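You operate a simulated robot arm through the tools that you are given. There is no shell and no other tool. Be economical: measure what you need, move in short steps, check, and stop when the job is done.

Carry out the task below with a simulated robot arm. There is one attempt and no reset: what you move stays moved.

TASK
Put one of the button pots from the worktop corner on top of the empty jar.

It is judged by the outcome, as a careful person would: the job done as asked, and still so three seconds after it is handed in. It fails if anything else is knocked over, pushed out of place, dropped, spilled or broken.

THE ROBOT
A 6-joint arm with a two-finger parallel gripper, fixed in place. Base frame: the origin is at the foot of the arm, x ahead of it, y to its left, z up; the work surface is at about z = 0. Lengths are in mm, angles in degrees, forces in N, time in s.
With the tool pointing down near the work surface it reaches from about 140 to 580 mm from the base axis. Its first joint turns from -66.0 to 66.0 degrees. Payload 2.1 kg.
Tool frame: the origin (TCP) lies between the finger pads and is the grasp point; the fingertips stand 30 mm ahead of it; z points along the fingers, y is the line along which they close. The gripper opens to 94 mm. The fingers are 28 mm wide and 10 mm thick; the gripper's body (50 by 96 mm) begins 55 mm behind the TCP.
Orientation is that of the tool frame in the base frame, as a unit quaternion [x, y, z, w]. With the fingers straight down and closing along the base's y, the tool's x points along the base's -x, its y along +y and its z along -z.

THE INTERFACE
- The arm moves only by the tool play_rows. Its argument "rows" is a list of rows, each a list of 3 entries, a list of its own where there are three numbers: the turn, a rotation vector about the tool's x, y, z in degrees, then the shift along the tool's x, y, z in mm, then the closure in counts, from 0 (fully open) to 255 (shut). In form: [[[wx, wy, wz], [dx, dy, dz], grip], ...]. A call has 1 to 8 rows; each row shifts and turns the commanded pose from where the row before left it, along the tool's axes as they then stand. A row lasts 0.2 s, in which the tool goes at most 50 mm and 8.6 degrees; a call with a longer step from one row to the next is refused whole, and so is a gripper value outside its range. A pose out of reach is approached as far as the arm can. The call stops where the force on the tool passes 40 N (or 10 N more than at its start, if that is more) or the arm is blocked; 0.2 s more then pass. The fingers move at their own pace (about 72 mm/s each) and stop on an object; they squeeze with about 27 N. The grip force told is the motor's: it shows also when the fingers shut on nothing. Time passes only in rows, and 0.2 s behind the last, so rows that do not move let the fingers close. It gives the time, the measured TCP pose, the force on the tool (base axes), the opening and the grip force at its end, in the units of the frame above (readings bear some noise), and new pictures: "views" is both (left out), scene, wrist or none.
- Cameras (640 x 400 px; columns grow to the right, rows downward): "scene" is fixed at [65.2, -386.2, 474]; the picture's right is [0.63, -0.77, 0.00], its down [-0.51, -0.42, -0.75] and it looks along [0.58, 0.47, -0.66] (base axes); focal length 253 px, centre (320, 200). "wrist" rides on the gripper at [-37, 0, -58] in the tool frame; the picture's right is [0.00, -1.00, 0.00], its down [0.97, 0.00, -0.24] and it looks along [0.24, 0.00, 0.97] (tool axes); focal length 218 px, centre (320, 200).
- measure_at(camera, pixels): for up to 12 pixels [column, row] of the newest picture of that camera ("zoom" is the newest enlarged one), the place [x, y, z] in the base frame of the surface seen there, good to about 2 mm. No time passes.
- inspect(camera, box): a new picture of the part [left, top, right, bottom] of that camera's present view, enlarged. No time passes.
- close_job(): hands the job in; it is judged then, once.

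Work in short steps. Measure before you move; look again where a grasp or a placing could have gone wrong, and mend it. You have 60 turns and 120 pictures in all, the two below and enlarged ones among them. Open the gripper and draw the arm clear of the work before you hand the job in, unless the task says otherwise; then end with one line.

The tools are called after "Emit:" by a JSON object that holds its "name" and its "arguments". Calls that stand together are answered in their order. play_rows: Moves the arm, as the interface text tells. Its arguments: {"type":"object","properties":{"rows":{"type":"array"},"views":{"type":"string","enum":["both","scene","wrist","none"]}},"required":["rows"]} The other tools are called the same way: measure_at (camera, pixels) gives the place of the surface under pixels of a picture; inspect (camera, box) takes an enlarged picture of a part of a camera's view; close_job () hands the job in.

At the start:

```text
t: 0.0
tool_pos: [282.9, -202.1, 308.5]
ee_rot: [0.0, 1.0, -0.001, 0.0]
contact_force: [0.2, 0.6, 0.3]
width: 94.2
gripper_force: 0.1
```

scene: 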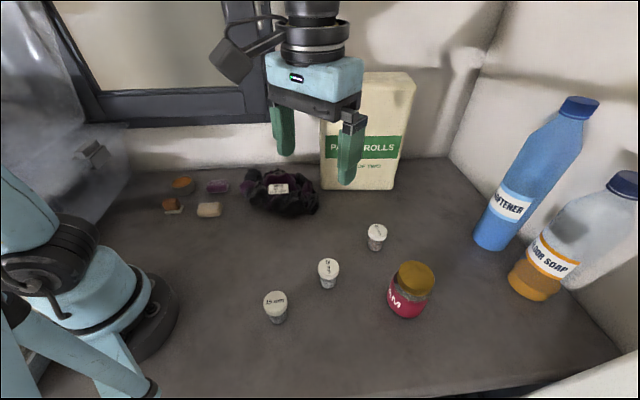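
wrist: 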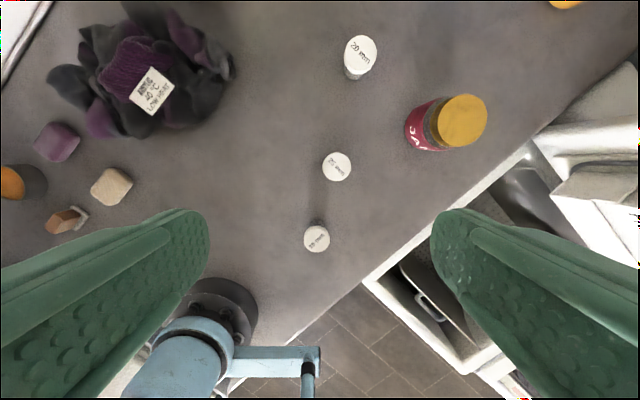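

I see three white-lidded pots (scene 275,305; 328,272; 376,236) and a jar with a yellow lid (410,288). I enlarge and measure them.

Emit:
{"name": "inspect", "arguments": {"camera": "scene", "box": [240, 200, 460, 338]}}

Emit:
{"name": "inspect", "arguments": {"camera": "scene", "box": [140, 150, 332, 270]}}

Emit:
{"name": "measure_at", "arguments": {"camera": "scene", "pixels": [[275, 299], [276, 320], [328, 267], [328, 286], [377, 231], [375, 248], [413, 276], [398, 280], [430, 280], [417, 264], [411, 290], [403, 315]]}}

Emit:
{"name": "measure_at", "arguments": {"camera": "wrist", "pixels": [[316, 238], [337, 166], [360, 52], [462, 121], [440, 121], [486, 121], [462, 96], [462, 145], [303, 238], [329, 238], [322, 166], [351, 166]]}}

```text
2.90 times, centred on (350, 269) of scene
```

zoom: 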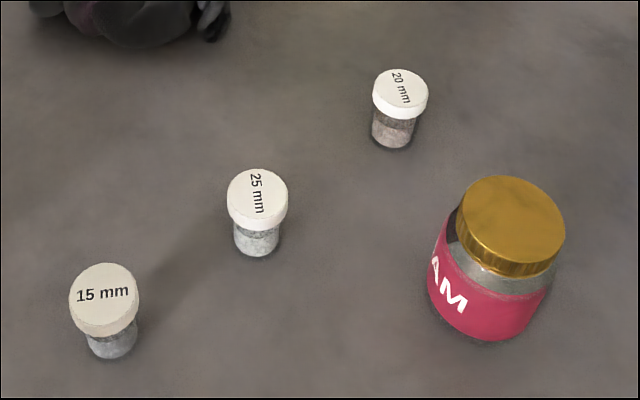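

```text
3.33 times, centred on (236, 210) of scene
```

zoom: 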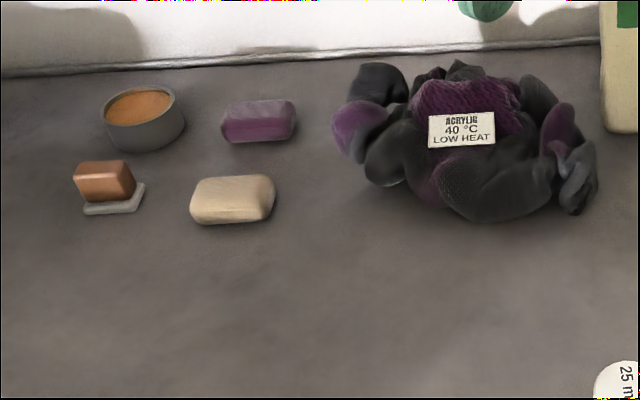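

```text
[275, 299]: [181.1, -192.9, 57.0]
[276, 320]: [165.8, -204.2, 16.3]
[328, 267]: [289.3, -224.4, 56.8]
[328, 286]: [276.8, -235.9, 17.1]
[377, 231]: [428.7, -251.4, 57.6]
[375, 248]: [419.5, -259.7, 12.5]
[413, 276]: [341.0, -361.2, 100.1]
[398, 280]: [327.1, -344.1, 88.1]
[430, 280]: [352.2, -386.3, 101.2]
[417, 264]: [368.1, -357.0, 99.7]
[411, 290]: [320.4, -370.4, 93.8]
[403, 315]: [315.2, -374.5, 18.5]
```

```text
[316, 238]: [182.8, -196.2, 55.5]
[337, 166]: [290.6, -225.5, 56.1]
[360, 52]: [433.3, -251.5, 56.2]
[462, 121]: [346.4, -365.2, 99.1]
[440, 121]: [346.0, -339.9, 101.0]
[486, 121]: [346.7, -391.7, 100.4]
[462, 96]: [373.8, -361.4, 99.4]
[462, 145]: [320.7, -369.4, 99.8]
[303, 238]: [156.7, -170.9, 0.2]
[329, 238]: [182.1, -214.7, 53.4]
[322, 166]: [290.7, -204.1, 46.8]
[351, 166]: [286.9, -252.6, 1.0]
```

All three pots are alike, standing 57 mm high. The jar lid is centred near (346,-365) at z 100. I take the 25 mm pot at (290,-225), moving over it and partly down.

Emit:
{"name": "play_rows", "arguments": {"rows": [[[0, 0, 0], [-4, -12, 20], 0], [[0, 0, 0], [-3.5, -11, 36], 0], [[0, 0, 0], [0, 0, 36], 0], [[0, 0, 0], [0, 0, 36], 0], [[0, 0, 0], [0, 0, 36], 0], [[0, 0, 0], [0, 0, 20], 0], [[0, 0, 0], [0, 0, 0], 0]]}}

```text
t: 1.6
tool_pos: [288.1, -221.9, 124.2]
ee_rot: [-0.001, 1.0, 0.0, -0.001]
contact_force: [-0.5, 0.3, 0.0]
width: 94.0
gripper_force: 0.1
```

scene: 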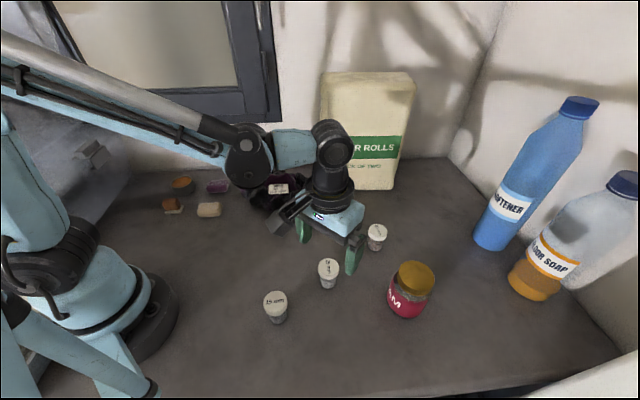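
wrist: 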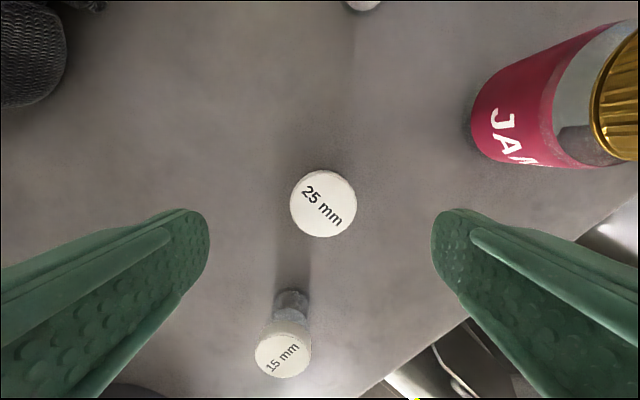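

The lid is centred at wrist (323,203). I measure it and the jar again from close up.

Emit:
{"name": "measure_at", "arguments": {"camera": "wrist", "pixels": [[323, 203], [292, 203], [354, 203], [323, 172], [323, 234], [283, 357], [620, 100], [560, 85]]}}

```text
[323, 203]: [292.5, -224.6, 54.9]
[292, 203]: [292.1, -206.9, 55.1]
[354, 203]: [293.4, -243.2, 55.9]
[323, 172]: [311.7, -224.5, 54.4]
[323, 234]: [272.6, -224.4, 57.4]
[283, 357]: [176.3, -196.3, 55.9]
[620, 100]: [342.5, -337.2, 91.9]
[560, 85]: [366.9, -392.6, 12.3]
```

The pot's centre is (292,-225) and its lid is about 38 mm across. I correct by 4 mm in x and 3 mm in y, then descend to TCP z≈40.

Emit:
{"name": "play_rows", "arguments": {"rows": [[[0, 0, 0], [-4, -3, 12], 0], [[0, 0, 0], [0, 0, 24], 0], [[0, 0, 0], [0, 0, 24], 0], [[0, 0, 0], [0, 0, 14], 0], [[0, 0, 0], [0, 0, 10], 0], [[0, 0, 0], [0, 0, 0], 0]]}}

```text
t: 3.0
tool_pos: [294.4, -227.7, 40.5]
ee_rot: [0.001, 1.0, 0.0, 0.0]
contact_force: [-0.1, -0.2, -0.2]
width: 94.0
gripper_force: 0.0
```

scene: 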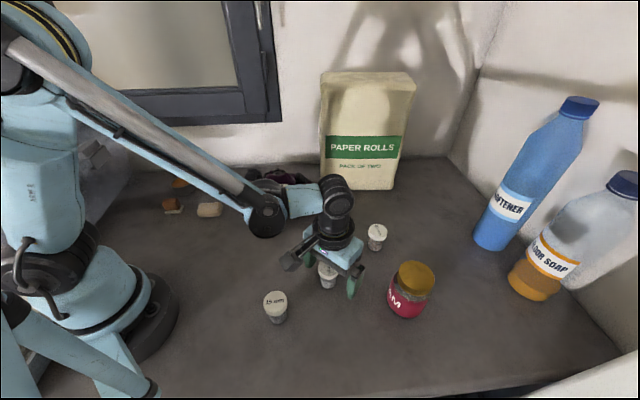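
wrist: 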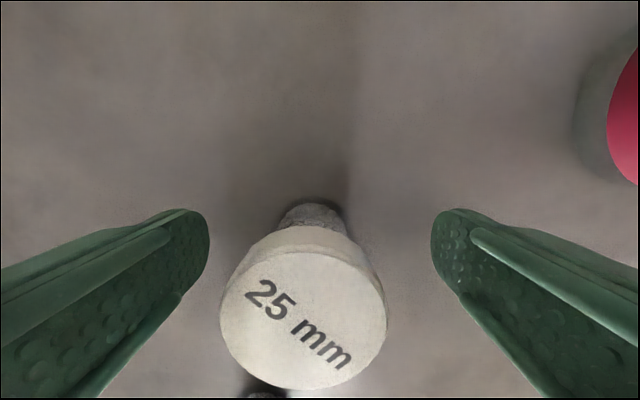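

Lid centre is now at column 303, so the pot is slightly to the +y side. I measure before closing.

Emit:
{"name": "measure_at", "arguments": {"camera": "wrist", "pixels": [[303, 320], [224, 320], [383, 320], [303, 260], [303, 385]]}}

```text
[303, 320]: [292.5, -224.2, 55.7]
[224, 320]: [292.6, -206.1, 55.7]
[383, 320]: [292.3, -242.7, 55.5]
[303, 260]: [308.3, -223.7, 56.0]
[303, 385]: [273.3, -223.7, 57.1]
```

The pot centre is (291.5,-224.3). I shift +3 in y and -2.5 in x, then close.

Emit:
{"name": "play_rows", "arguments": {"rows": [[[0, 0, 0], [2.5, 3.3, 0], 0], [[0, 0, 0], [0, 0, 0], 60], [[0, 0, 0], [0, 0, 0], 120], [[0, 0, 0], [0, 0, 0], 180], [[0, 0, 0], [0, 0, 0], 255], [[0, 0, 0], [0, 0, 0], 255]]}}

```text
t: 4.4
tool_pos: [289.6, -222.7, 40.2]
ee_rot: [0.0, 1.0, 0.0, 0.0]
contact_force: [-0.2, 0.4, 0.3]
width: 39.6
gripper_force: 27.5
```

scene: 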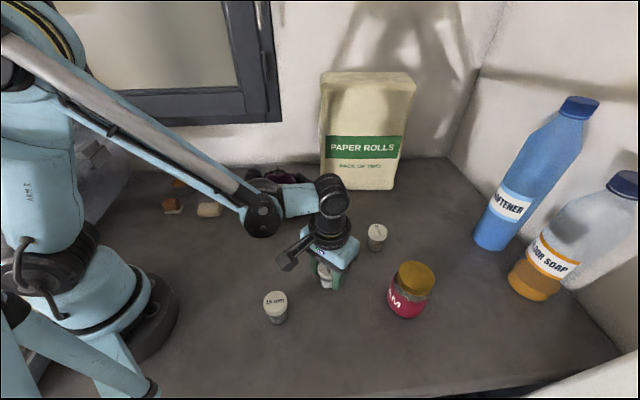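
wrist: 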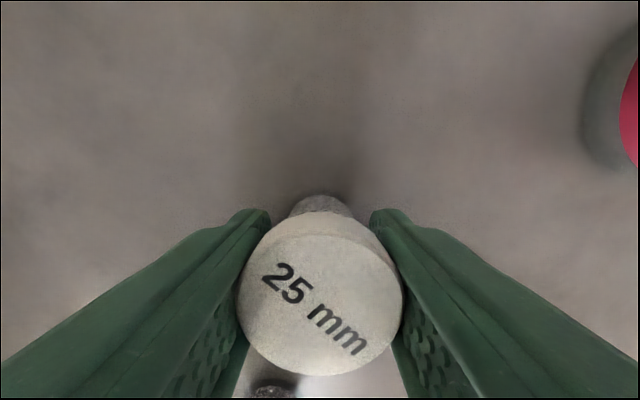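

Held at 39.6 mm. I lift straight up and look.

Emit:
{"name": "play_rows", "arguments": {"rows": [[[0, 0, 0], [0, 0, -10], 255], [[0, 0, 0], [0, 0, -25], 255], [[0, 0, 0], [0, 0, -35], 255], [[0, 0, 0], [0, 0, -40], 255], [[0, 0, 0], [0, 0, -20], 255], [[0, 0, 0], [0, 0, 0], 255]]}}

Emit:
{"name": "inspect", "arguments": {"camera": "scene", "box": [240, 160, 460, 338]}}

```text
t: 5.8
tool_pos: [294.6, -227.3, 171.3]
ee_rot: [0.0, 1.0, 0.0, 0.0]
contact_force: [0.5, -0.5, -0.5]
width: 0.0
gripper_force: 27.1
```

scene: 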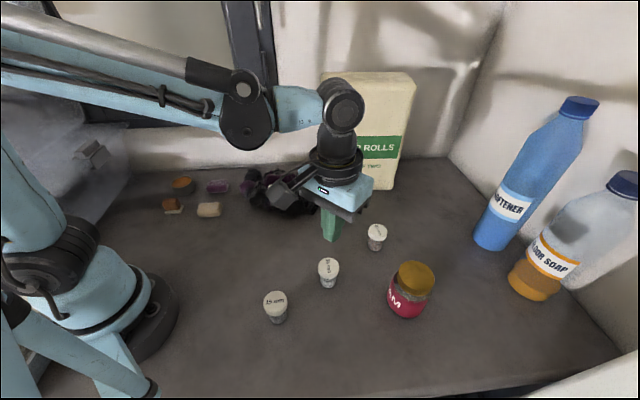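
wrist: 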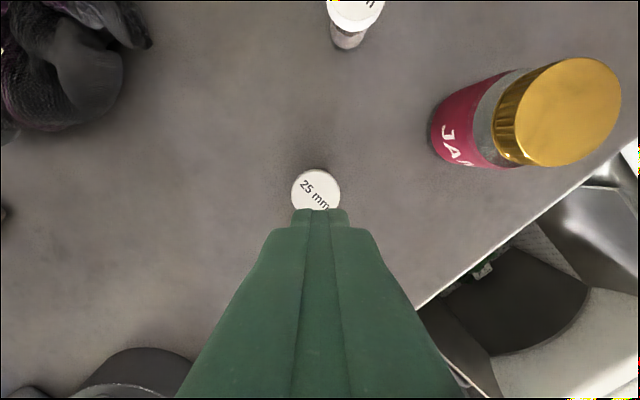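

```text
2.25 times, centred on (350, 249) of scene
```

zoom: 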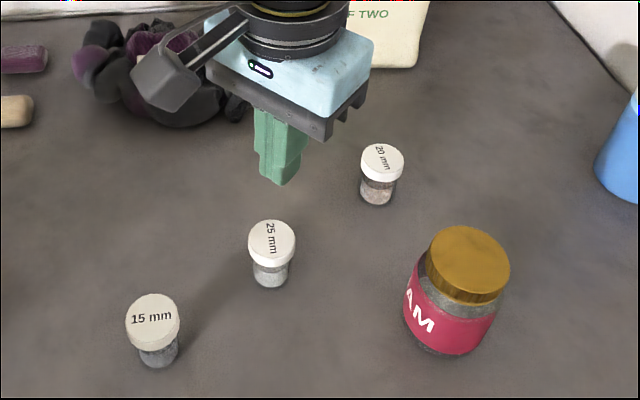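

The fingers slipped off (width 0); the pot still stands upright at its place. I go back with the TCP at lid height (z≈49) and lift slowly, reading the force. First I reopen and check its position.

Emit:
{"name": "play_rows", "arguments": {"rows": [[[0, 0, 0], [0, 0, 0], 0], [[0, 0, 0], [0, 0, 0], 0], [[0, 0, 0], [0, 0, 0], 0], [[0, 0, 0], [0, 0, 25], 0], [[0, 0, 0], [0, 0, 25], 0], [[0, 0, 0], [0, 0, 0], 0]], "views": "wrist"}}

Emit:
{"name": "measure_at", "arguments": {"camera": "wrist", "pixels": [[320, 203], [320, 215], [320, 190]]}}

```text
t: 7.2
tool_pos: [293.8, -224.0, 121.9]
ee_rot: [0.0, 1.0, 0.0, 0.0]
contact_force: [0.1, -0.1, 0.2]
width: 94.0
gripper_force: 0.1
```

wrist: 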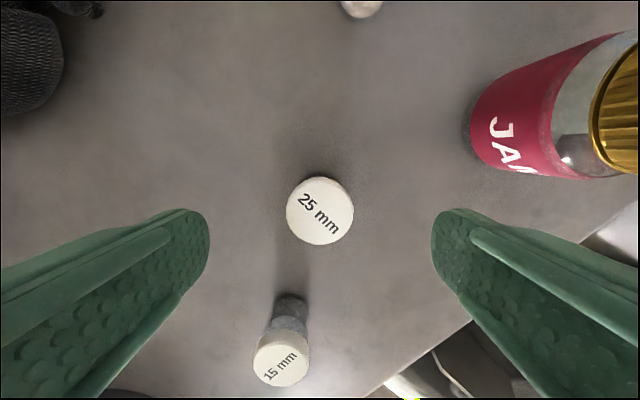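

```text
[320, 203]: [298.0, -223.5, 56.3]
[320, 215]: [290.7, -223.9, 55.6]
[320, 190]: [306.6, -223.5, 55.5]
```

The pot is unmoved, centre (293,-224). I descend to z≈49 and close.

Emit:
{"name": "play_rows", "arguments": {"rows": [[[0, 0, 0], [0, 0, 25], 0], [[0, 0, 0], [0, 0, 25], 0], [[0, 0, 0], [0, 0, 22], 0], [[0, 0, 0], [0, 0, 0], 90], [[0, 0, 0], [0, 0, 0], 160], [[0, 0, 0], [0, 0, 0], 255], [[0, 0, 0], [0, 0, 0], 255], [[0, 0, 0], [0, 0, 0], 255]], "views": "wrist"}}

Emit:
{"name": "play_rows", "arguments": {"rows": [[[0, 0, 0], [0, 0, -1.5], 255], [[0, 0, 0], [0, 0, -1.5], 255]], "views": "none"}}

Emit:
{"name": "play_rows", "arguments": {"rows": [[[0, 0, 0], [0, 0, -1.5], 255], [[0, 0, 0], [0, 0, -1.5], 255]], "views": "wrist"}}

Emit:
{"name": "inspect", "arguments": {"camera": "scene", "box": [280, 220, 380, 300]}}

```text
t: 9.0
tool_pos: [292.5, -225.7, 49.1]
ee_rot: [0.0, 1.0, 0.0, -0.001]
contact_force: [0.5, 0.2, 0.2]
width: 39.5
gripper_force: 27.0
```

wrist: 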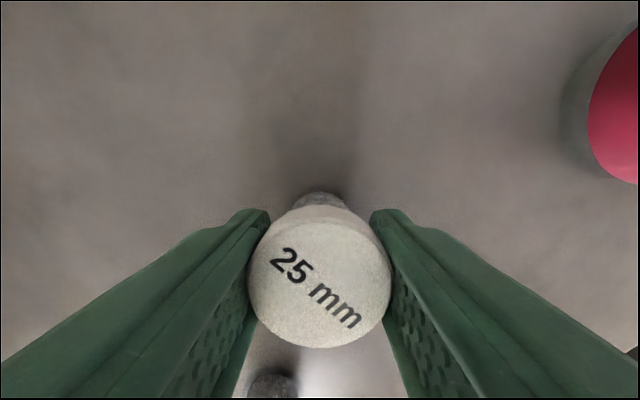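

```text
t: 9.6
tool_pos: [292.7, -223.7, 52.0]
ee_rot: [0.0, 1.0, 0.0, 0.0]
contact_force: [0.5, -0.2, -0.7]
width: 39.6
gripper_force: 26.7
```

```text
t: 10.2
tool_pos: [293.4, -222.7, 54.8]
ee_rot: [0.0, 1.0, 0.0, 0.0]
contact_force: [-1.0, -0.9, -0.8]
width: 39.3
gripper_force: 27.1
```

wrist: 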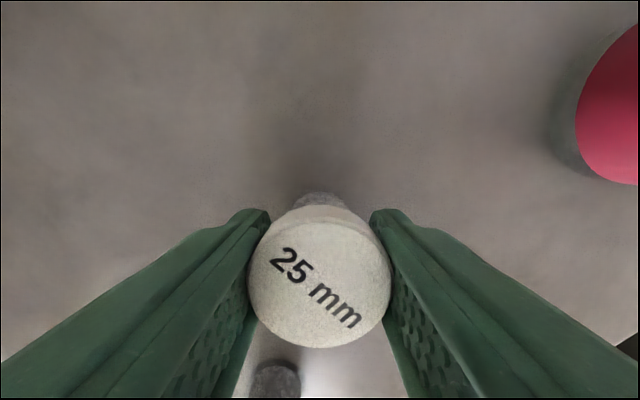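

```text
5.00 times, centred on (330, 260) of scene
```

zoom: 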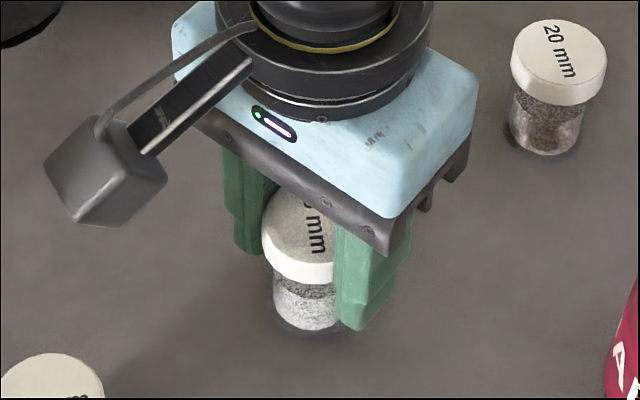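

The lid hasn't shifted relative to the fingers in the wrist view, so the pot is coming up this time. I continue gently, then check.

Emit:
{"name": "play_rows", "arguments": {"rows": [[[0, 0, 0], [0, 0, -2], 255], [[0, 0, 0], [0, 0, -3], 255], [[0, 0, 0], [0, 0, -3], 255], [[0, 0, 0], [0, 0, -3], 255]], "views": "wrist"}}

Emit:
{"name": "inspect", "arguments": {"camera": "scene", "box": [280, 220, 380, 300]}}

```text
t: 11.2
tool_pos: [291.2, -223.0, 65.0]
ee_rot: [0.0, 1.0, 0.0, 0.0]
contact_force: [0.8, 0.7, 0.3]
width: 39.6
gripper_force: 27.2
```

wrist: 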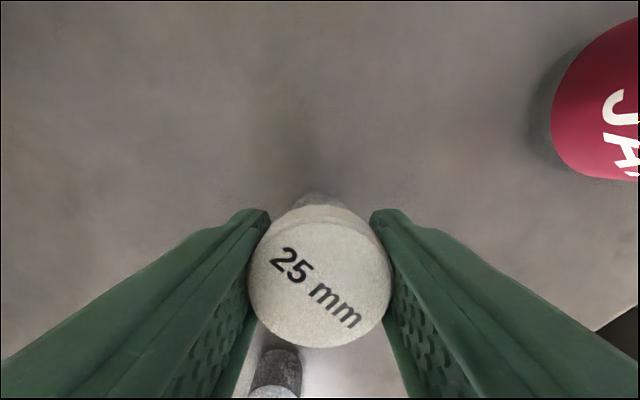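

```text
5.00 times, centred on (330, 260) of scene
```

zoom: 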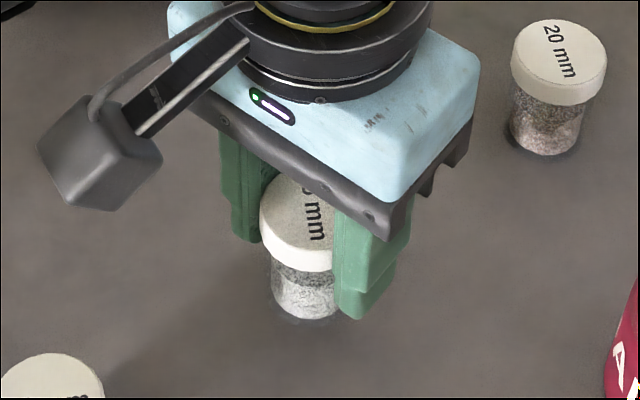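

It is held with its bottom at z≈16. I keep lifting with small steps to avoid jerks.

Emit:
{"name": "play_rows", "arguments": {"rows": [[[0, 0, 0], [0, 0, -3], 255], [[0, 0, 0], [0, 0, -5], 255], [[0, 0, 0], [0, 0, -7], 255], [[0, 0, 0], [0, 0, -8], 255], [[0, 0, 0], [0, 0, -8], 255], [[0, 0, 0], [0, 0, -8], 255], [[0, 0, 0], [0, 0, -6], 255], [[0, 0, 0], [0, 0, -3], 255]], "views": "wrist"}}

```text
t: 13.0
tool_pos: [290.7, -222.8, 114.9]
ee_rot: [0.001, 1.0, 0.0, 0.0]
contact_force: [0.6, -0.7, -1.9]
width: 39.6
gripper_force: 27.0
```

wrist: 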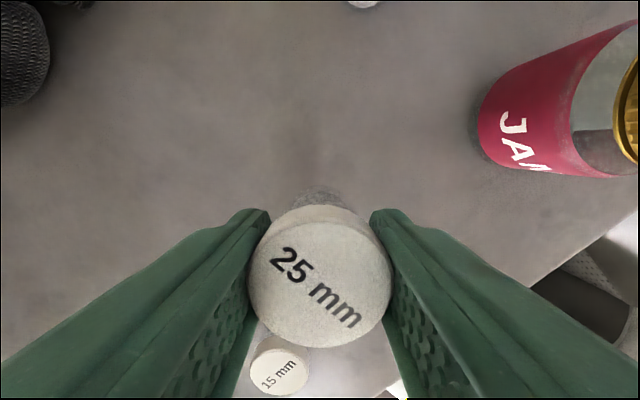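

No slip. I lift further to about z 175.

Emit:
{"name": "play_rows", "arguments": {"rows": [[[0, 0, 0], [0, 0, -4], 255], [[0, 0, 0], [0, 0, -8], 255], [[0, 0, 0], [0, 0, -9], 255], [[0, 0, 0], [0, 0, -10], 255], [[0, 0, 0], [0, 0, -10], 255], [[0, 0, 0], [0, 0, -9], 255], [[0, 0, 0], [0, 0, -7], 255], [[0, 0, 0], [0, 0, -3], 255]], "views": "wrist"}}

Emit:
{"name": "measure_at", "arguments": {"camera": "wrist", "pixels": [[320, 275], [320, 345], [320, 225], [255, 275], [388, 275]]}}

```text
t: 14.8
tool_pos: [291.3, -223.0, 175.1]
ee_rot: [0.0, 1.0, 0.0, 0.0]
contact_force: [0.0, -0.1, -0.8]
width: 39.5
gripper_force: 26.9
```

wrist: 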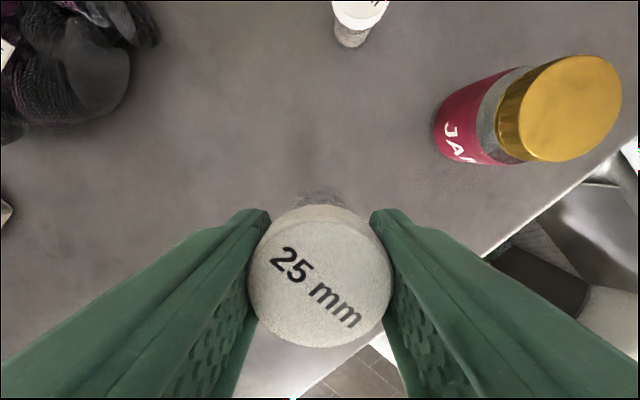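

```text
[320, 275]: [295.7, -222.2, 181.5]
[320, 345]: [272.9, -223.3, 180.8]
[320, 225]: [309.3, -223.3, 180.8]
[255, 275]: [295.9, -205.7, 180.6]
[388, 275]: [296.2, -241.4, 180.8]
```

The pot is at (292,-223) with its bottom at z≈124. The jar lid's centre is (347,-365.5), so I go over it by x+55, y-142 in gentle steps, half now.

Emit:
{"name": "play_rows", "arguments": {"rows": [[[0, 0, 0], [-1.6, -4.3, 0], 255], [[0, 0, 0], [-3.3, -8.5, 0], 255], [[0, 0, 0], [-4.4, -11.4, 0], 255], [[0, 0, 0], [-5, -12.8, 0], 255], [[0, 0, 0], [-5, -12.8, 0], 255], [[0, 0, 0], [-4.4, -11.4, 0], 255], [[0, 0, 0], [-2.7, -7.1, 0], 255], [[0, 0, 0], [-1.1, -2.8, 0], 255]], "views": "wrist"}}

Emit:
{"name": "play_rows", "arguments": {"rows": [[[0, 0, 0], [-1.6, -4.3, 0], 255], [[0, 0, 0], [-3.3, -8.5, 0], 255], [[0, 0, 0], [-4.4, -11.4, 0], 255], [[0, 0, 0], [-5, -12.8, 0], 255], [[0, 0, 0], [-5, -12.8, 0], 255], [[0, 0, 0], [-4.4, -11.4, 0], 255], [[0, 0, 0], [-2.7, -7.1, 0], 255], [[0, 0, 0], [-1.1, -2.8, 0], 255]]}}

Emit:
{"name": "inspect", "arguments": {"camera": "scene", "box": [340, 200, 480, 330]}}

```text
t: 16.6
tool_pos: [317.4, -296.0, 173.3]
ee_rot: [0.0, 1.0, -0.001, 0.0]
contact_force: [0.7, 0.8, -0.4]
width: 39.7
gripper_force: 27.0
```

wrist: 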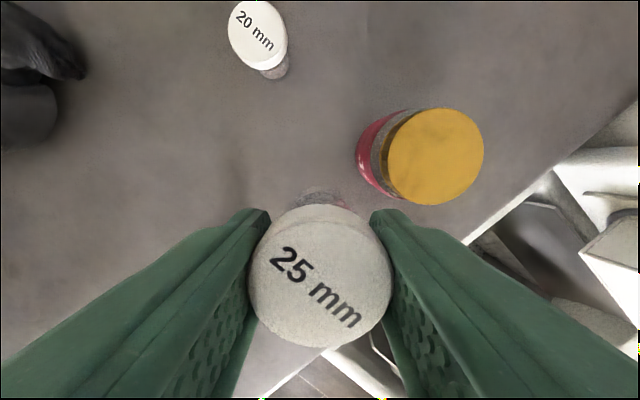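

```text
t: 18.4
tool_pos: [347.5, -366.5, 173.5]
ee_rot: [0.0, 1.0, 0.0, 0.0]
contact_force: [0.6, 0.1, -0.5]
width: 39.2
gripper_force: 27.2
```

scene: 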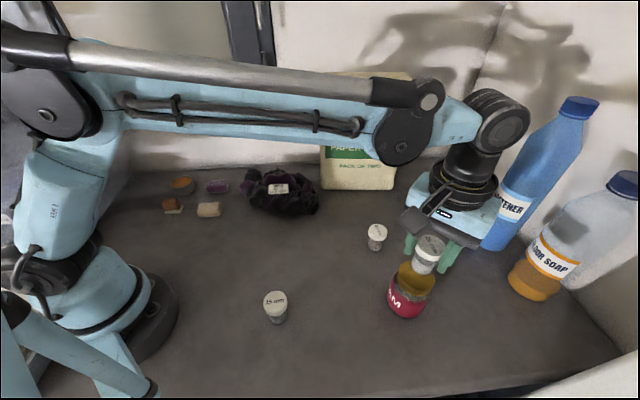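
wrist: 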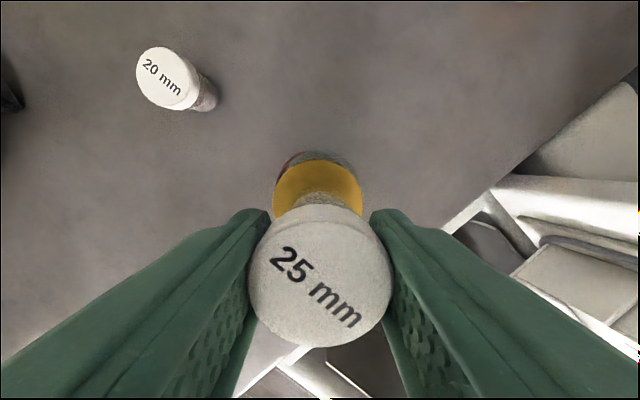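

```text
3.08 times, centred on (410, 265) of scene
```

zoom: 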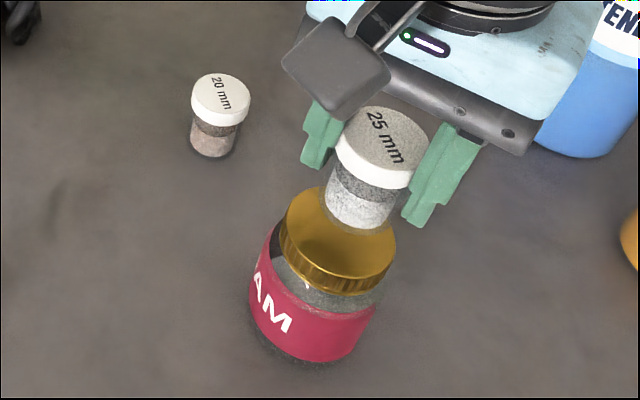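

The pot hangs above the gold lid. I measure the pot and jar centres, and the clearance to the softener bottle.

Emit:
{"name": "measure_at", "arguments": {"camera": "wrist", "pixels": [[320, 275], [320, 345], [320, 222], [255, 275], [388, 275], [317, 164], [276, 195], [360, 195]]}}

Emit:
{"name": "measure_at", "arguments": {"camera": "scene", "pixels": [[490, 240], [515, 205], [545, 150], [580, 108], [402, 284], [420, 295], [430, 283], [424, 268]]}}

```text
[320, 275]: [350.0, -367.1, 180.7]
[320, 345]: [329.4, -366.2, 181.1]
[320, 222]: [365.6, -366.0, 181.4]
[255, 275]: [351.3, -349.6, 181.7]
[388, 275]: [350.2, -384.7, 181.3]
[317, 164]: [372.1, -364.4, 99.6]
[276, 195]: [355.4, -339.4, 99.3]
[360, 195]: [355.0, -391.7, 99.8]
```

```text
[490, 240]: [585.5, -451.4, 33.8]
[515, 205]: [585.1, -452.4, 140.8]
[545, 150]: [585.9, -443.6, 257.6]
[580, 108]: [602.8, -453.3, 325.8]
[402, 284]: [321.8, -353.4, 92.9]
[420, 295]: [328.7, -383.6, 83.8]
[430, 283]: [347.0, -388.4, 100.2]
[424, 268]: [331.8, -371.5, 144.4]
```

The pot centre (348,-367) lies within 2 mm of the jar centre (346.5,-365.5), and the bottle is far off. I nudge it and lower by 20 mm (gap about 24), slowly.

Emit:
{"name": "play_rows", "arguments": {"rows": [[[0, 0, 0], [1, 1.2, 2], 255], [[0, 0, 0], [0, 0, 4], 255], [[0, 0, 0], [0, 0, 5], 255], [[0, 0, 0], [0, 0, 4], 255], [[0, 0, 0], [0, 0, 3], 255], [[0, 0, 0], [0, 0, 2], 255], [[0, 0, 0], [0, 0, 0], 255]], "views": "wrist"}}

Emit:
{"name": "inspect", "arguments": {"camera": "scene", "box": [370, 220, 470, 320]}}

Emit:
{"name": "measure_at", "arguments": {"camera": "wrist", "pixels": [[320, 275], [320, 345], [300, 275]]}}

```text
t: 20.0
tool_pos: [345.6, -363.6, 152.3]
ee_rot: [0.001, 1.0, 0.0, 0.0]
contact_force: [1.1, 0.2, -0.7]
width: 39.5
gripper_force: 27.5
```

wrist: 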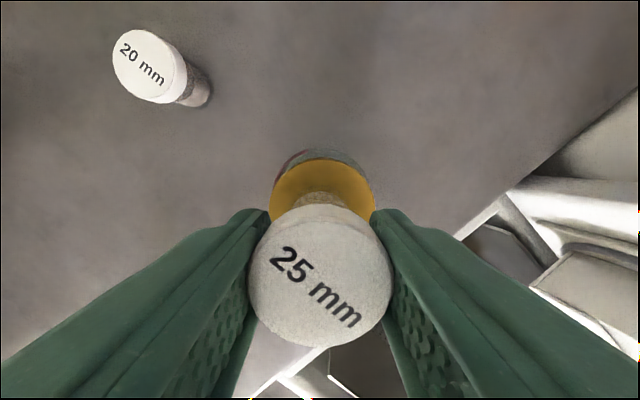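

```text
4.00 times, centred on (420, 270) of scene
```

zoom: 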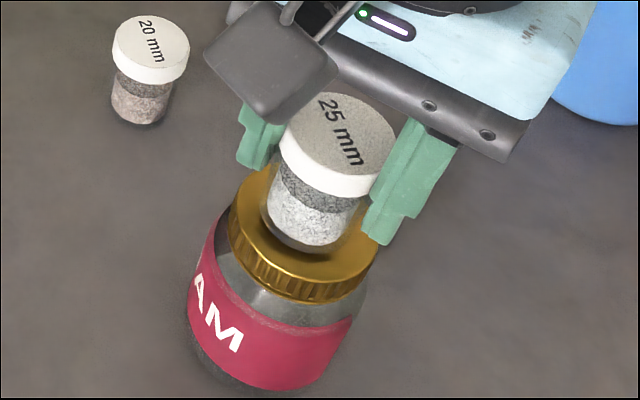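

```text
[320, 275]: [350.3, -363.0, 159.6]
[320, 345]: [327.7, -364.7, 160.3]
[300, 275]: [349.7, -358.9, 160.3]
```

The lid top is at z 160, leaving a gap of about 3–4 mm. I lower 1 mm at a time, watching the force.

Emit:
{"name": "play_rows", "arguments": {"rows": [[[0, 0, 0], [0, 0, 1], 255], [[0, 0, 0], [0, 0, 1], 255], [[0, 0, 0], [0, 0, 0], 255]], "views": "none"}}

Emit:
{"name": "play_rows", "arguments": {"rows": [[[0, 0, 0], [0, 0, 1], 255], [[0, 0, 0], [0, 0, 0], 255]], "views": "none"}}

Emit:
{"name": "inspect", "arguments": {"camera": "scene", "box": [370, 220, 470, 320]}}

```text
t: 20.8
tool_pos: [346.1, -363.6, 151.4]
ee_rot: [0.0, 1.0, 0.0, 0.0]
contact_force: [-0.1, -0.3, -0.3]
width: 39.3
gripper_force: 26.8
```

```text
t: 21.4
tool_pos: [346.0, -364.7, 151.2]
ee_rot: [0.0, 1.0, 0.0, -0.001]
contact_force: [-0.5, -0.4, -0.7]
width: 39.4
gripper_force: 27.0
```

```text
4.00 times, centred on (420, 270) of scene
```

zoom: 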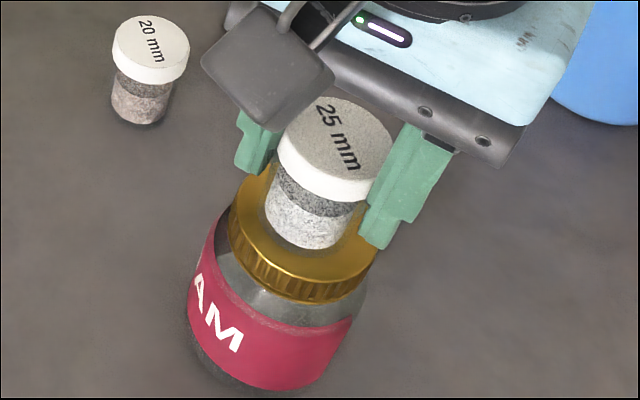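

Still no contact force, though nearly down. I go another millimetre in half steps.

Emit:
{"name": "play_rows", "arguments": {"rows": [[[0, 0, 0], [0, 0, 0.6], 255], [[0, 0, 0], [0, 0, 0], 255]], "views": "none"}}

Emit:
{"name": "play_rows", "arguments": {"rows": [[[0, 0, 0], [0, 0, 0.6], 255], [[0, 0, 0], [0, 0, 0], 255]], "views": "wrist"}}

Emit:
{"name": "measure_at", "arguments": {"camera": "wrist", "pixels": [[320, 275], [320, 335], [300, 275], [340, 275], [320, 240], [320, 165]]}}

```text
t: 22.0
tool_pos: [345.7, -364.3, 149.8]
ee_rot: [0.0, 1.0, 0.0, 0.001]
contact_force: [-0.1, 0.6, -0.8]
width: 39.5
gripper_force: 26.7
```

```text
t: 22.6
tool_pos: [346.6, -363.5, 149.6]
ee_rot: [0.0, 1.0, 0.0, 0.0]
contact_force: [-0.2, 0.7, 0.0]
width: 39.4
gripper_force: 26.9
```

wrist: 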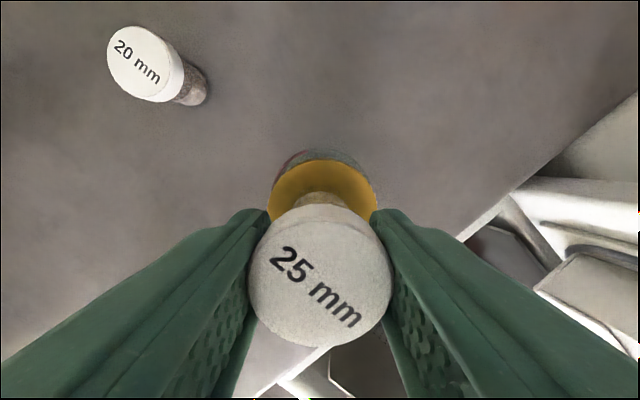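

```text
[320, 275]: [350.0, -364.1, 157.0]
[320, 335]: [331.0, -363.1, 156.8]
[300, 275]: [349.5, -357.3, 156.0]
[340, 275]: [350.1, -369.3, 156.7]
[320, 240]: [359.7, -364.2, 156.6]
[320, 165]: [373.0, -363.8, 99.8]
```

The lid top is at 156.6, so the bottom is at about 100, and the force is near zero. I take one more half step to confirm contact.

Emit:
{"name": "play_rows", "arguments": {"rows": [[[0, 0, 0], [0, 0, 0.5], 255], [[0, 0, 0], [0, 0, 0], 255]], "views": "none"}}

Emit:
{"name": "play_rows", "arguments": {"rows": [[[0, 0, 0], [0, 0, 0.4], 255], [[0, 0, 0], [0, 0, 0], 255]], "views": "none"}}

```text
t: 23.2
tool_pos: [346.3, -363.5, 149.4]
ee_rot: [0.0, 1.0, 0.0, 0.0]
contact_force: [-0.6, 0.6, 6.1]
width: 39.5
gripper_force: 26.9
```

```text
t: 23.8
tool_pos: [345.9, -363.0, 149.1]
ee_rot: [0.0, 1.0, 0.001, 0.001]
contact_force: [0.8, 2.0, 16.0]
width: 39.6
gripper_force: 27.0
```

Contact confirmed (16 N). I ease back 0.7 mm, then open slowly.

Emit:
{"name": "play_rows", "arguments": {"rows": [[[0, 0, 0], [0, 0, -0.7], 255], [[0, 0, 0], [0, 0, 0], 150], [[0, 0, 0], [0, 0, 0], 140], [[0, 0, 0], [0, 0, 0], 120], [[0, 0, 0], [0, 0, 0], 90], [[0, 0, 0], [0, 0, 0], 50], [[0, 0, 0], [0, 0, 0], 0], [[0, 0, 0], [0, 0, 0], 0]]}}

```text
t: 25.6
tool_pos: [346.5, -364.5, 149.2]
ee_rot: [0.0, 1.0, 0.001, 0.0]
contact_force: [0.3, 1.3, -0.3]
width: 94.1
gripper_force: 0.1
```

scene: 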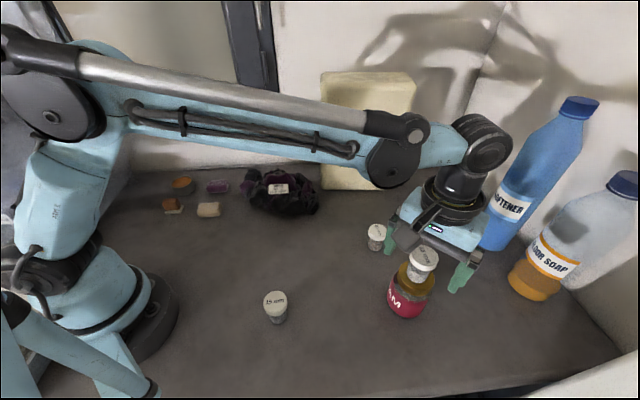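
wrist: 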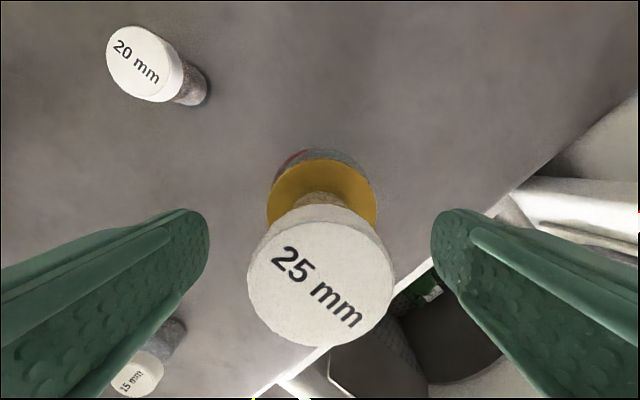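

The pot stands on the jar and the fingers are clear. I rise straight up, then draw back.

Emit:
{"name": "play_rows", "arguments": {"rows": [[[0, 0, 0], [0, 0, -8], 0], [[0, 0, 0], [0, 0, -20], 0], [[0, 0, 0], [0, 0, -30], 0], [[0, 0, 0], [0, 0, -35], 0], [[0, 0, 0], [0, 0, -30], 0], [[0, 0, 0], [10, 25, -10], 0], [[0, 0, 0], [15, 40, 0], 0], [[0, 0, 0], [15, 40, 0], 0]]}}

Emit:
{"name": "play_rows", "arguments": {"rows": [[[0, 0, 0], [10, 40, 0], 0], [[0, 0, 0], [0, 20, 0], 0], [[0, 0, 0], [0, 0, 0], 0]]}}

Emit:
{"name": "inspect", "arguments": {"camera": "scene", "box": [340, 200, 480, 330]}}

```text
t: 27.4
tool_pos: [306.1, -259.5, 284.8]
ee_rot: [0.0, 1.0, 0.0, 0.0]
contact_force: [0.7, -0.4, -0.2]
width: 94.2
gripper_force: 0.1
```

scene: 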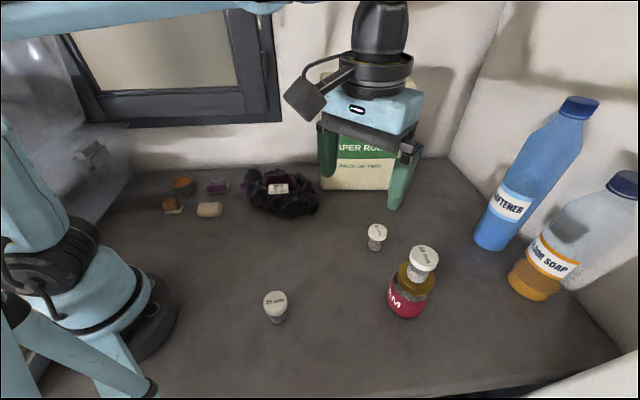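
wrist: 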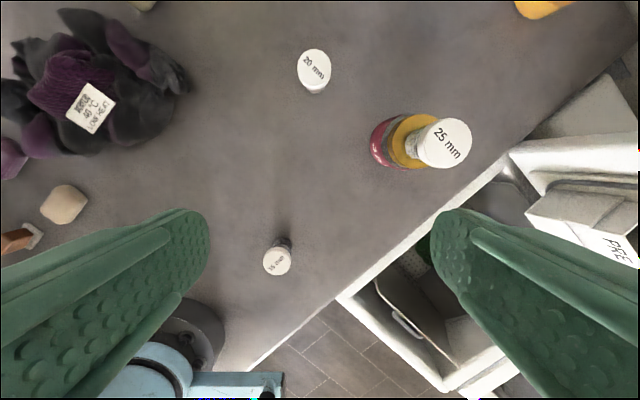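

```text
t: 28.2
tool_pos: [297.0, -198.6, 283.0]
ee_rot: [0.001, 1.0, 0.0, 0.0]
contact_force: [-0.3, 0.1, 0.8]
width: 93.8
gripper_force: 0.0
```

scene: 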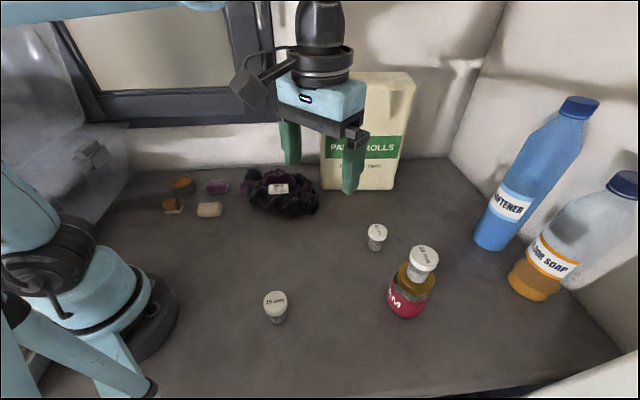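
wrist: 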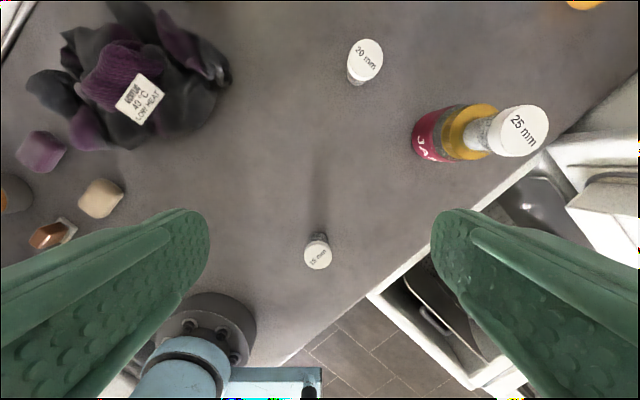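

```text
3.08 times, centred on (410, 265) of scene
```

zoom: 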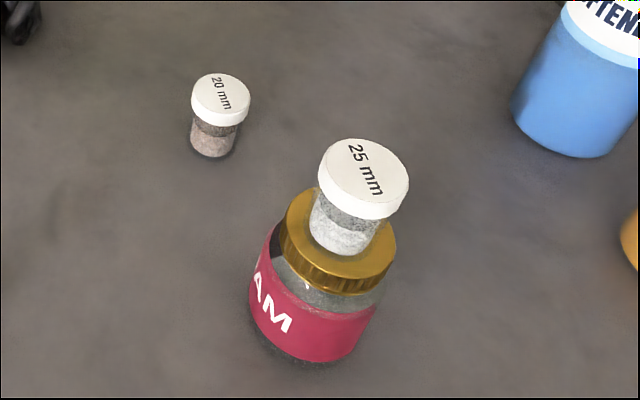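

The pot stands upright and centred on the jar lid, everything else is in place, and the arm is clear. I hand the job in.

Emit:
{"name": "close_job", "arguments": {}}

```text
The job is handed in.
```

The 25 mm button pot now stands upright, centred on the empty jar's lid; my first grip slipped off it without moving it, and nothing else was disturbed.
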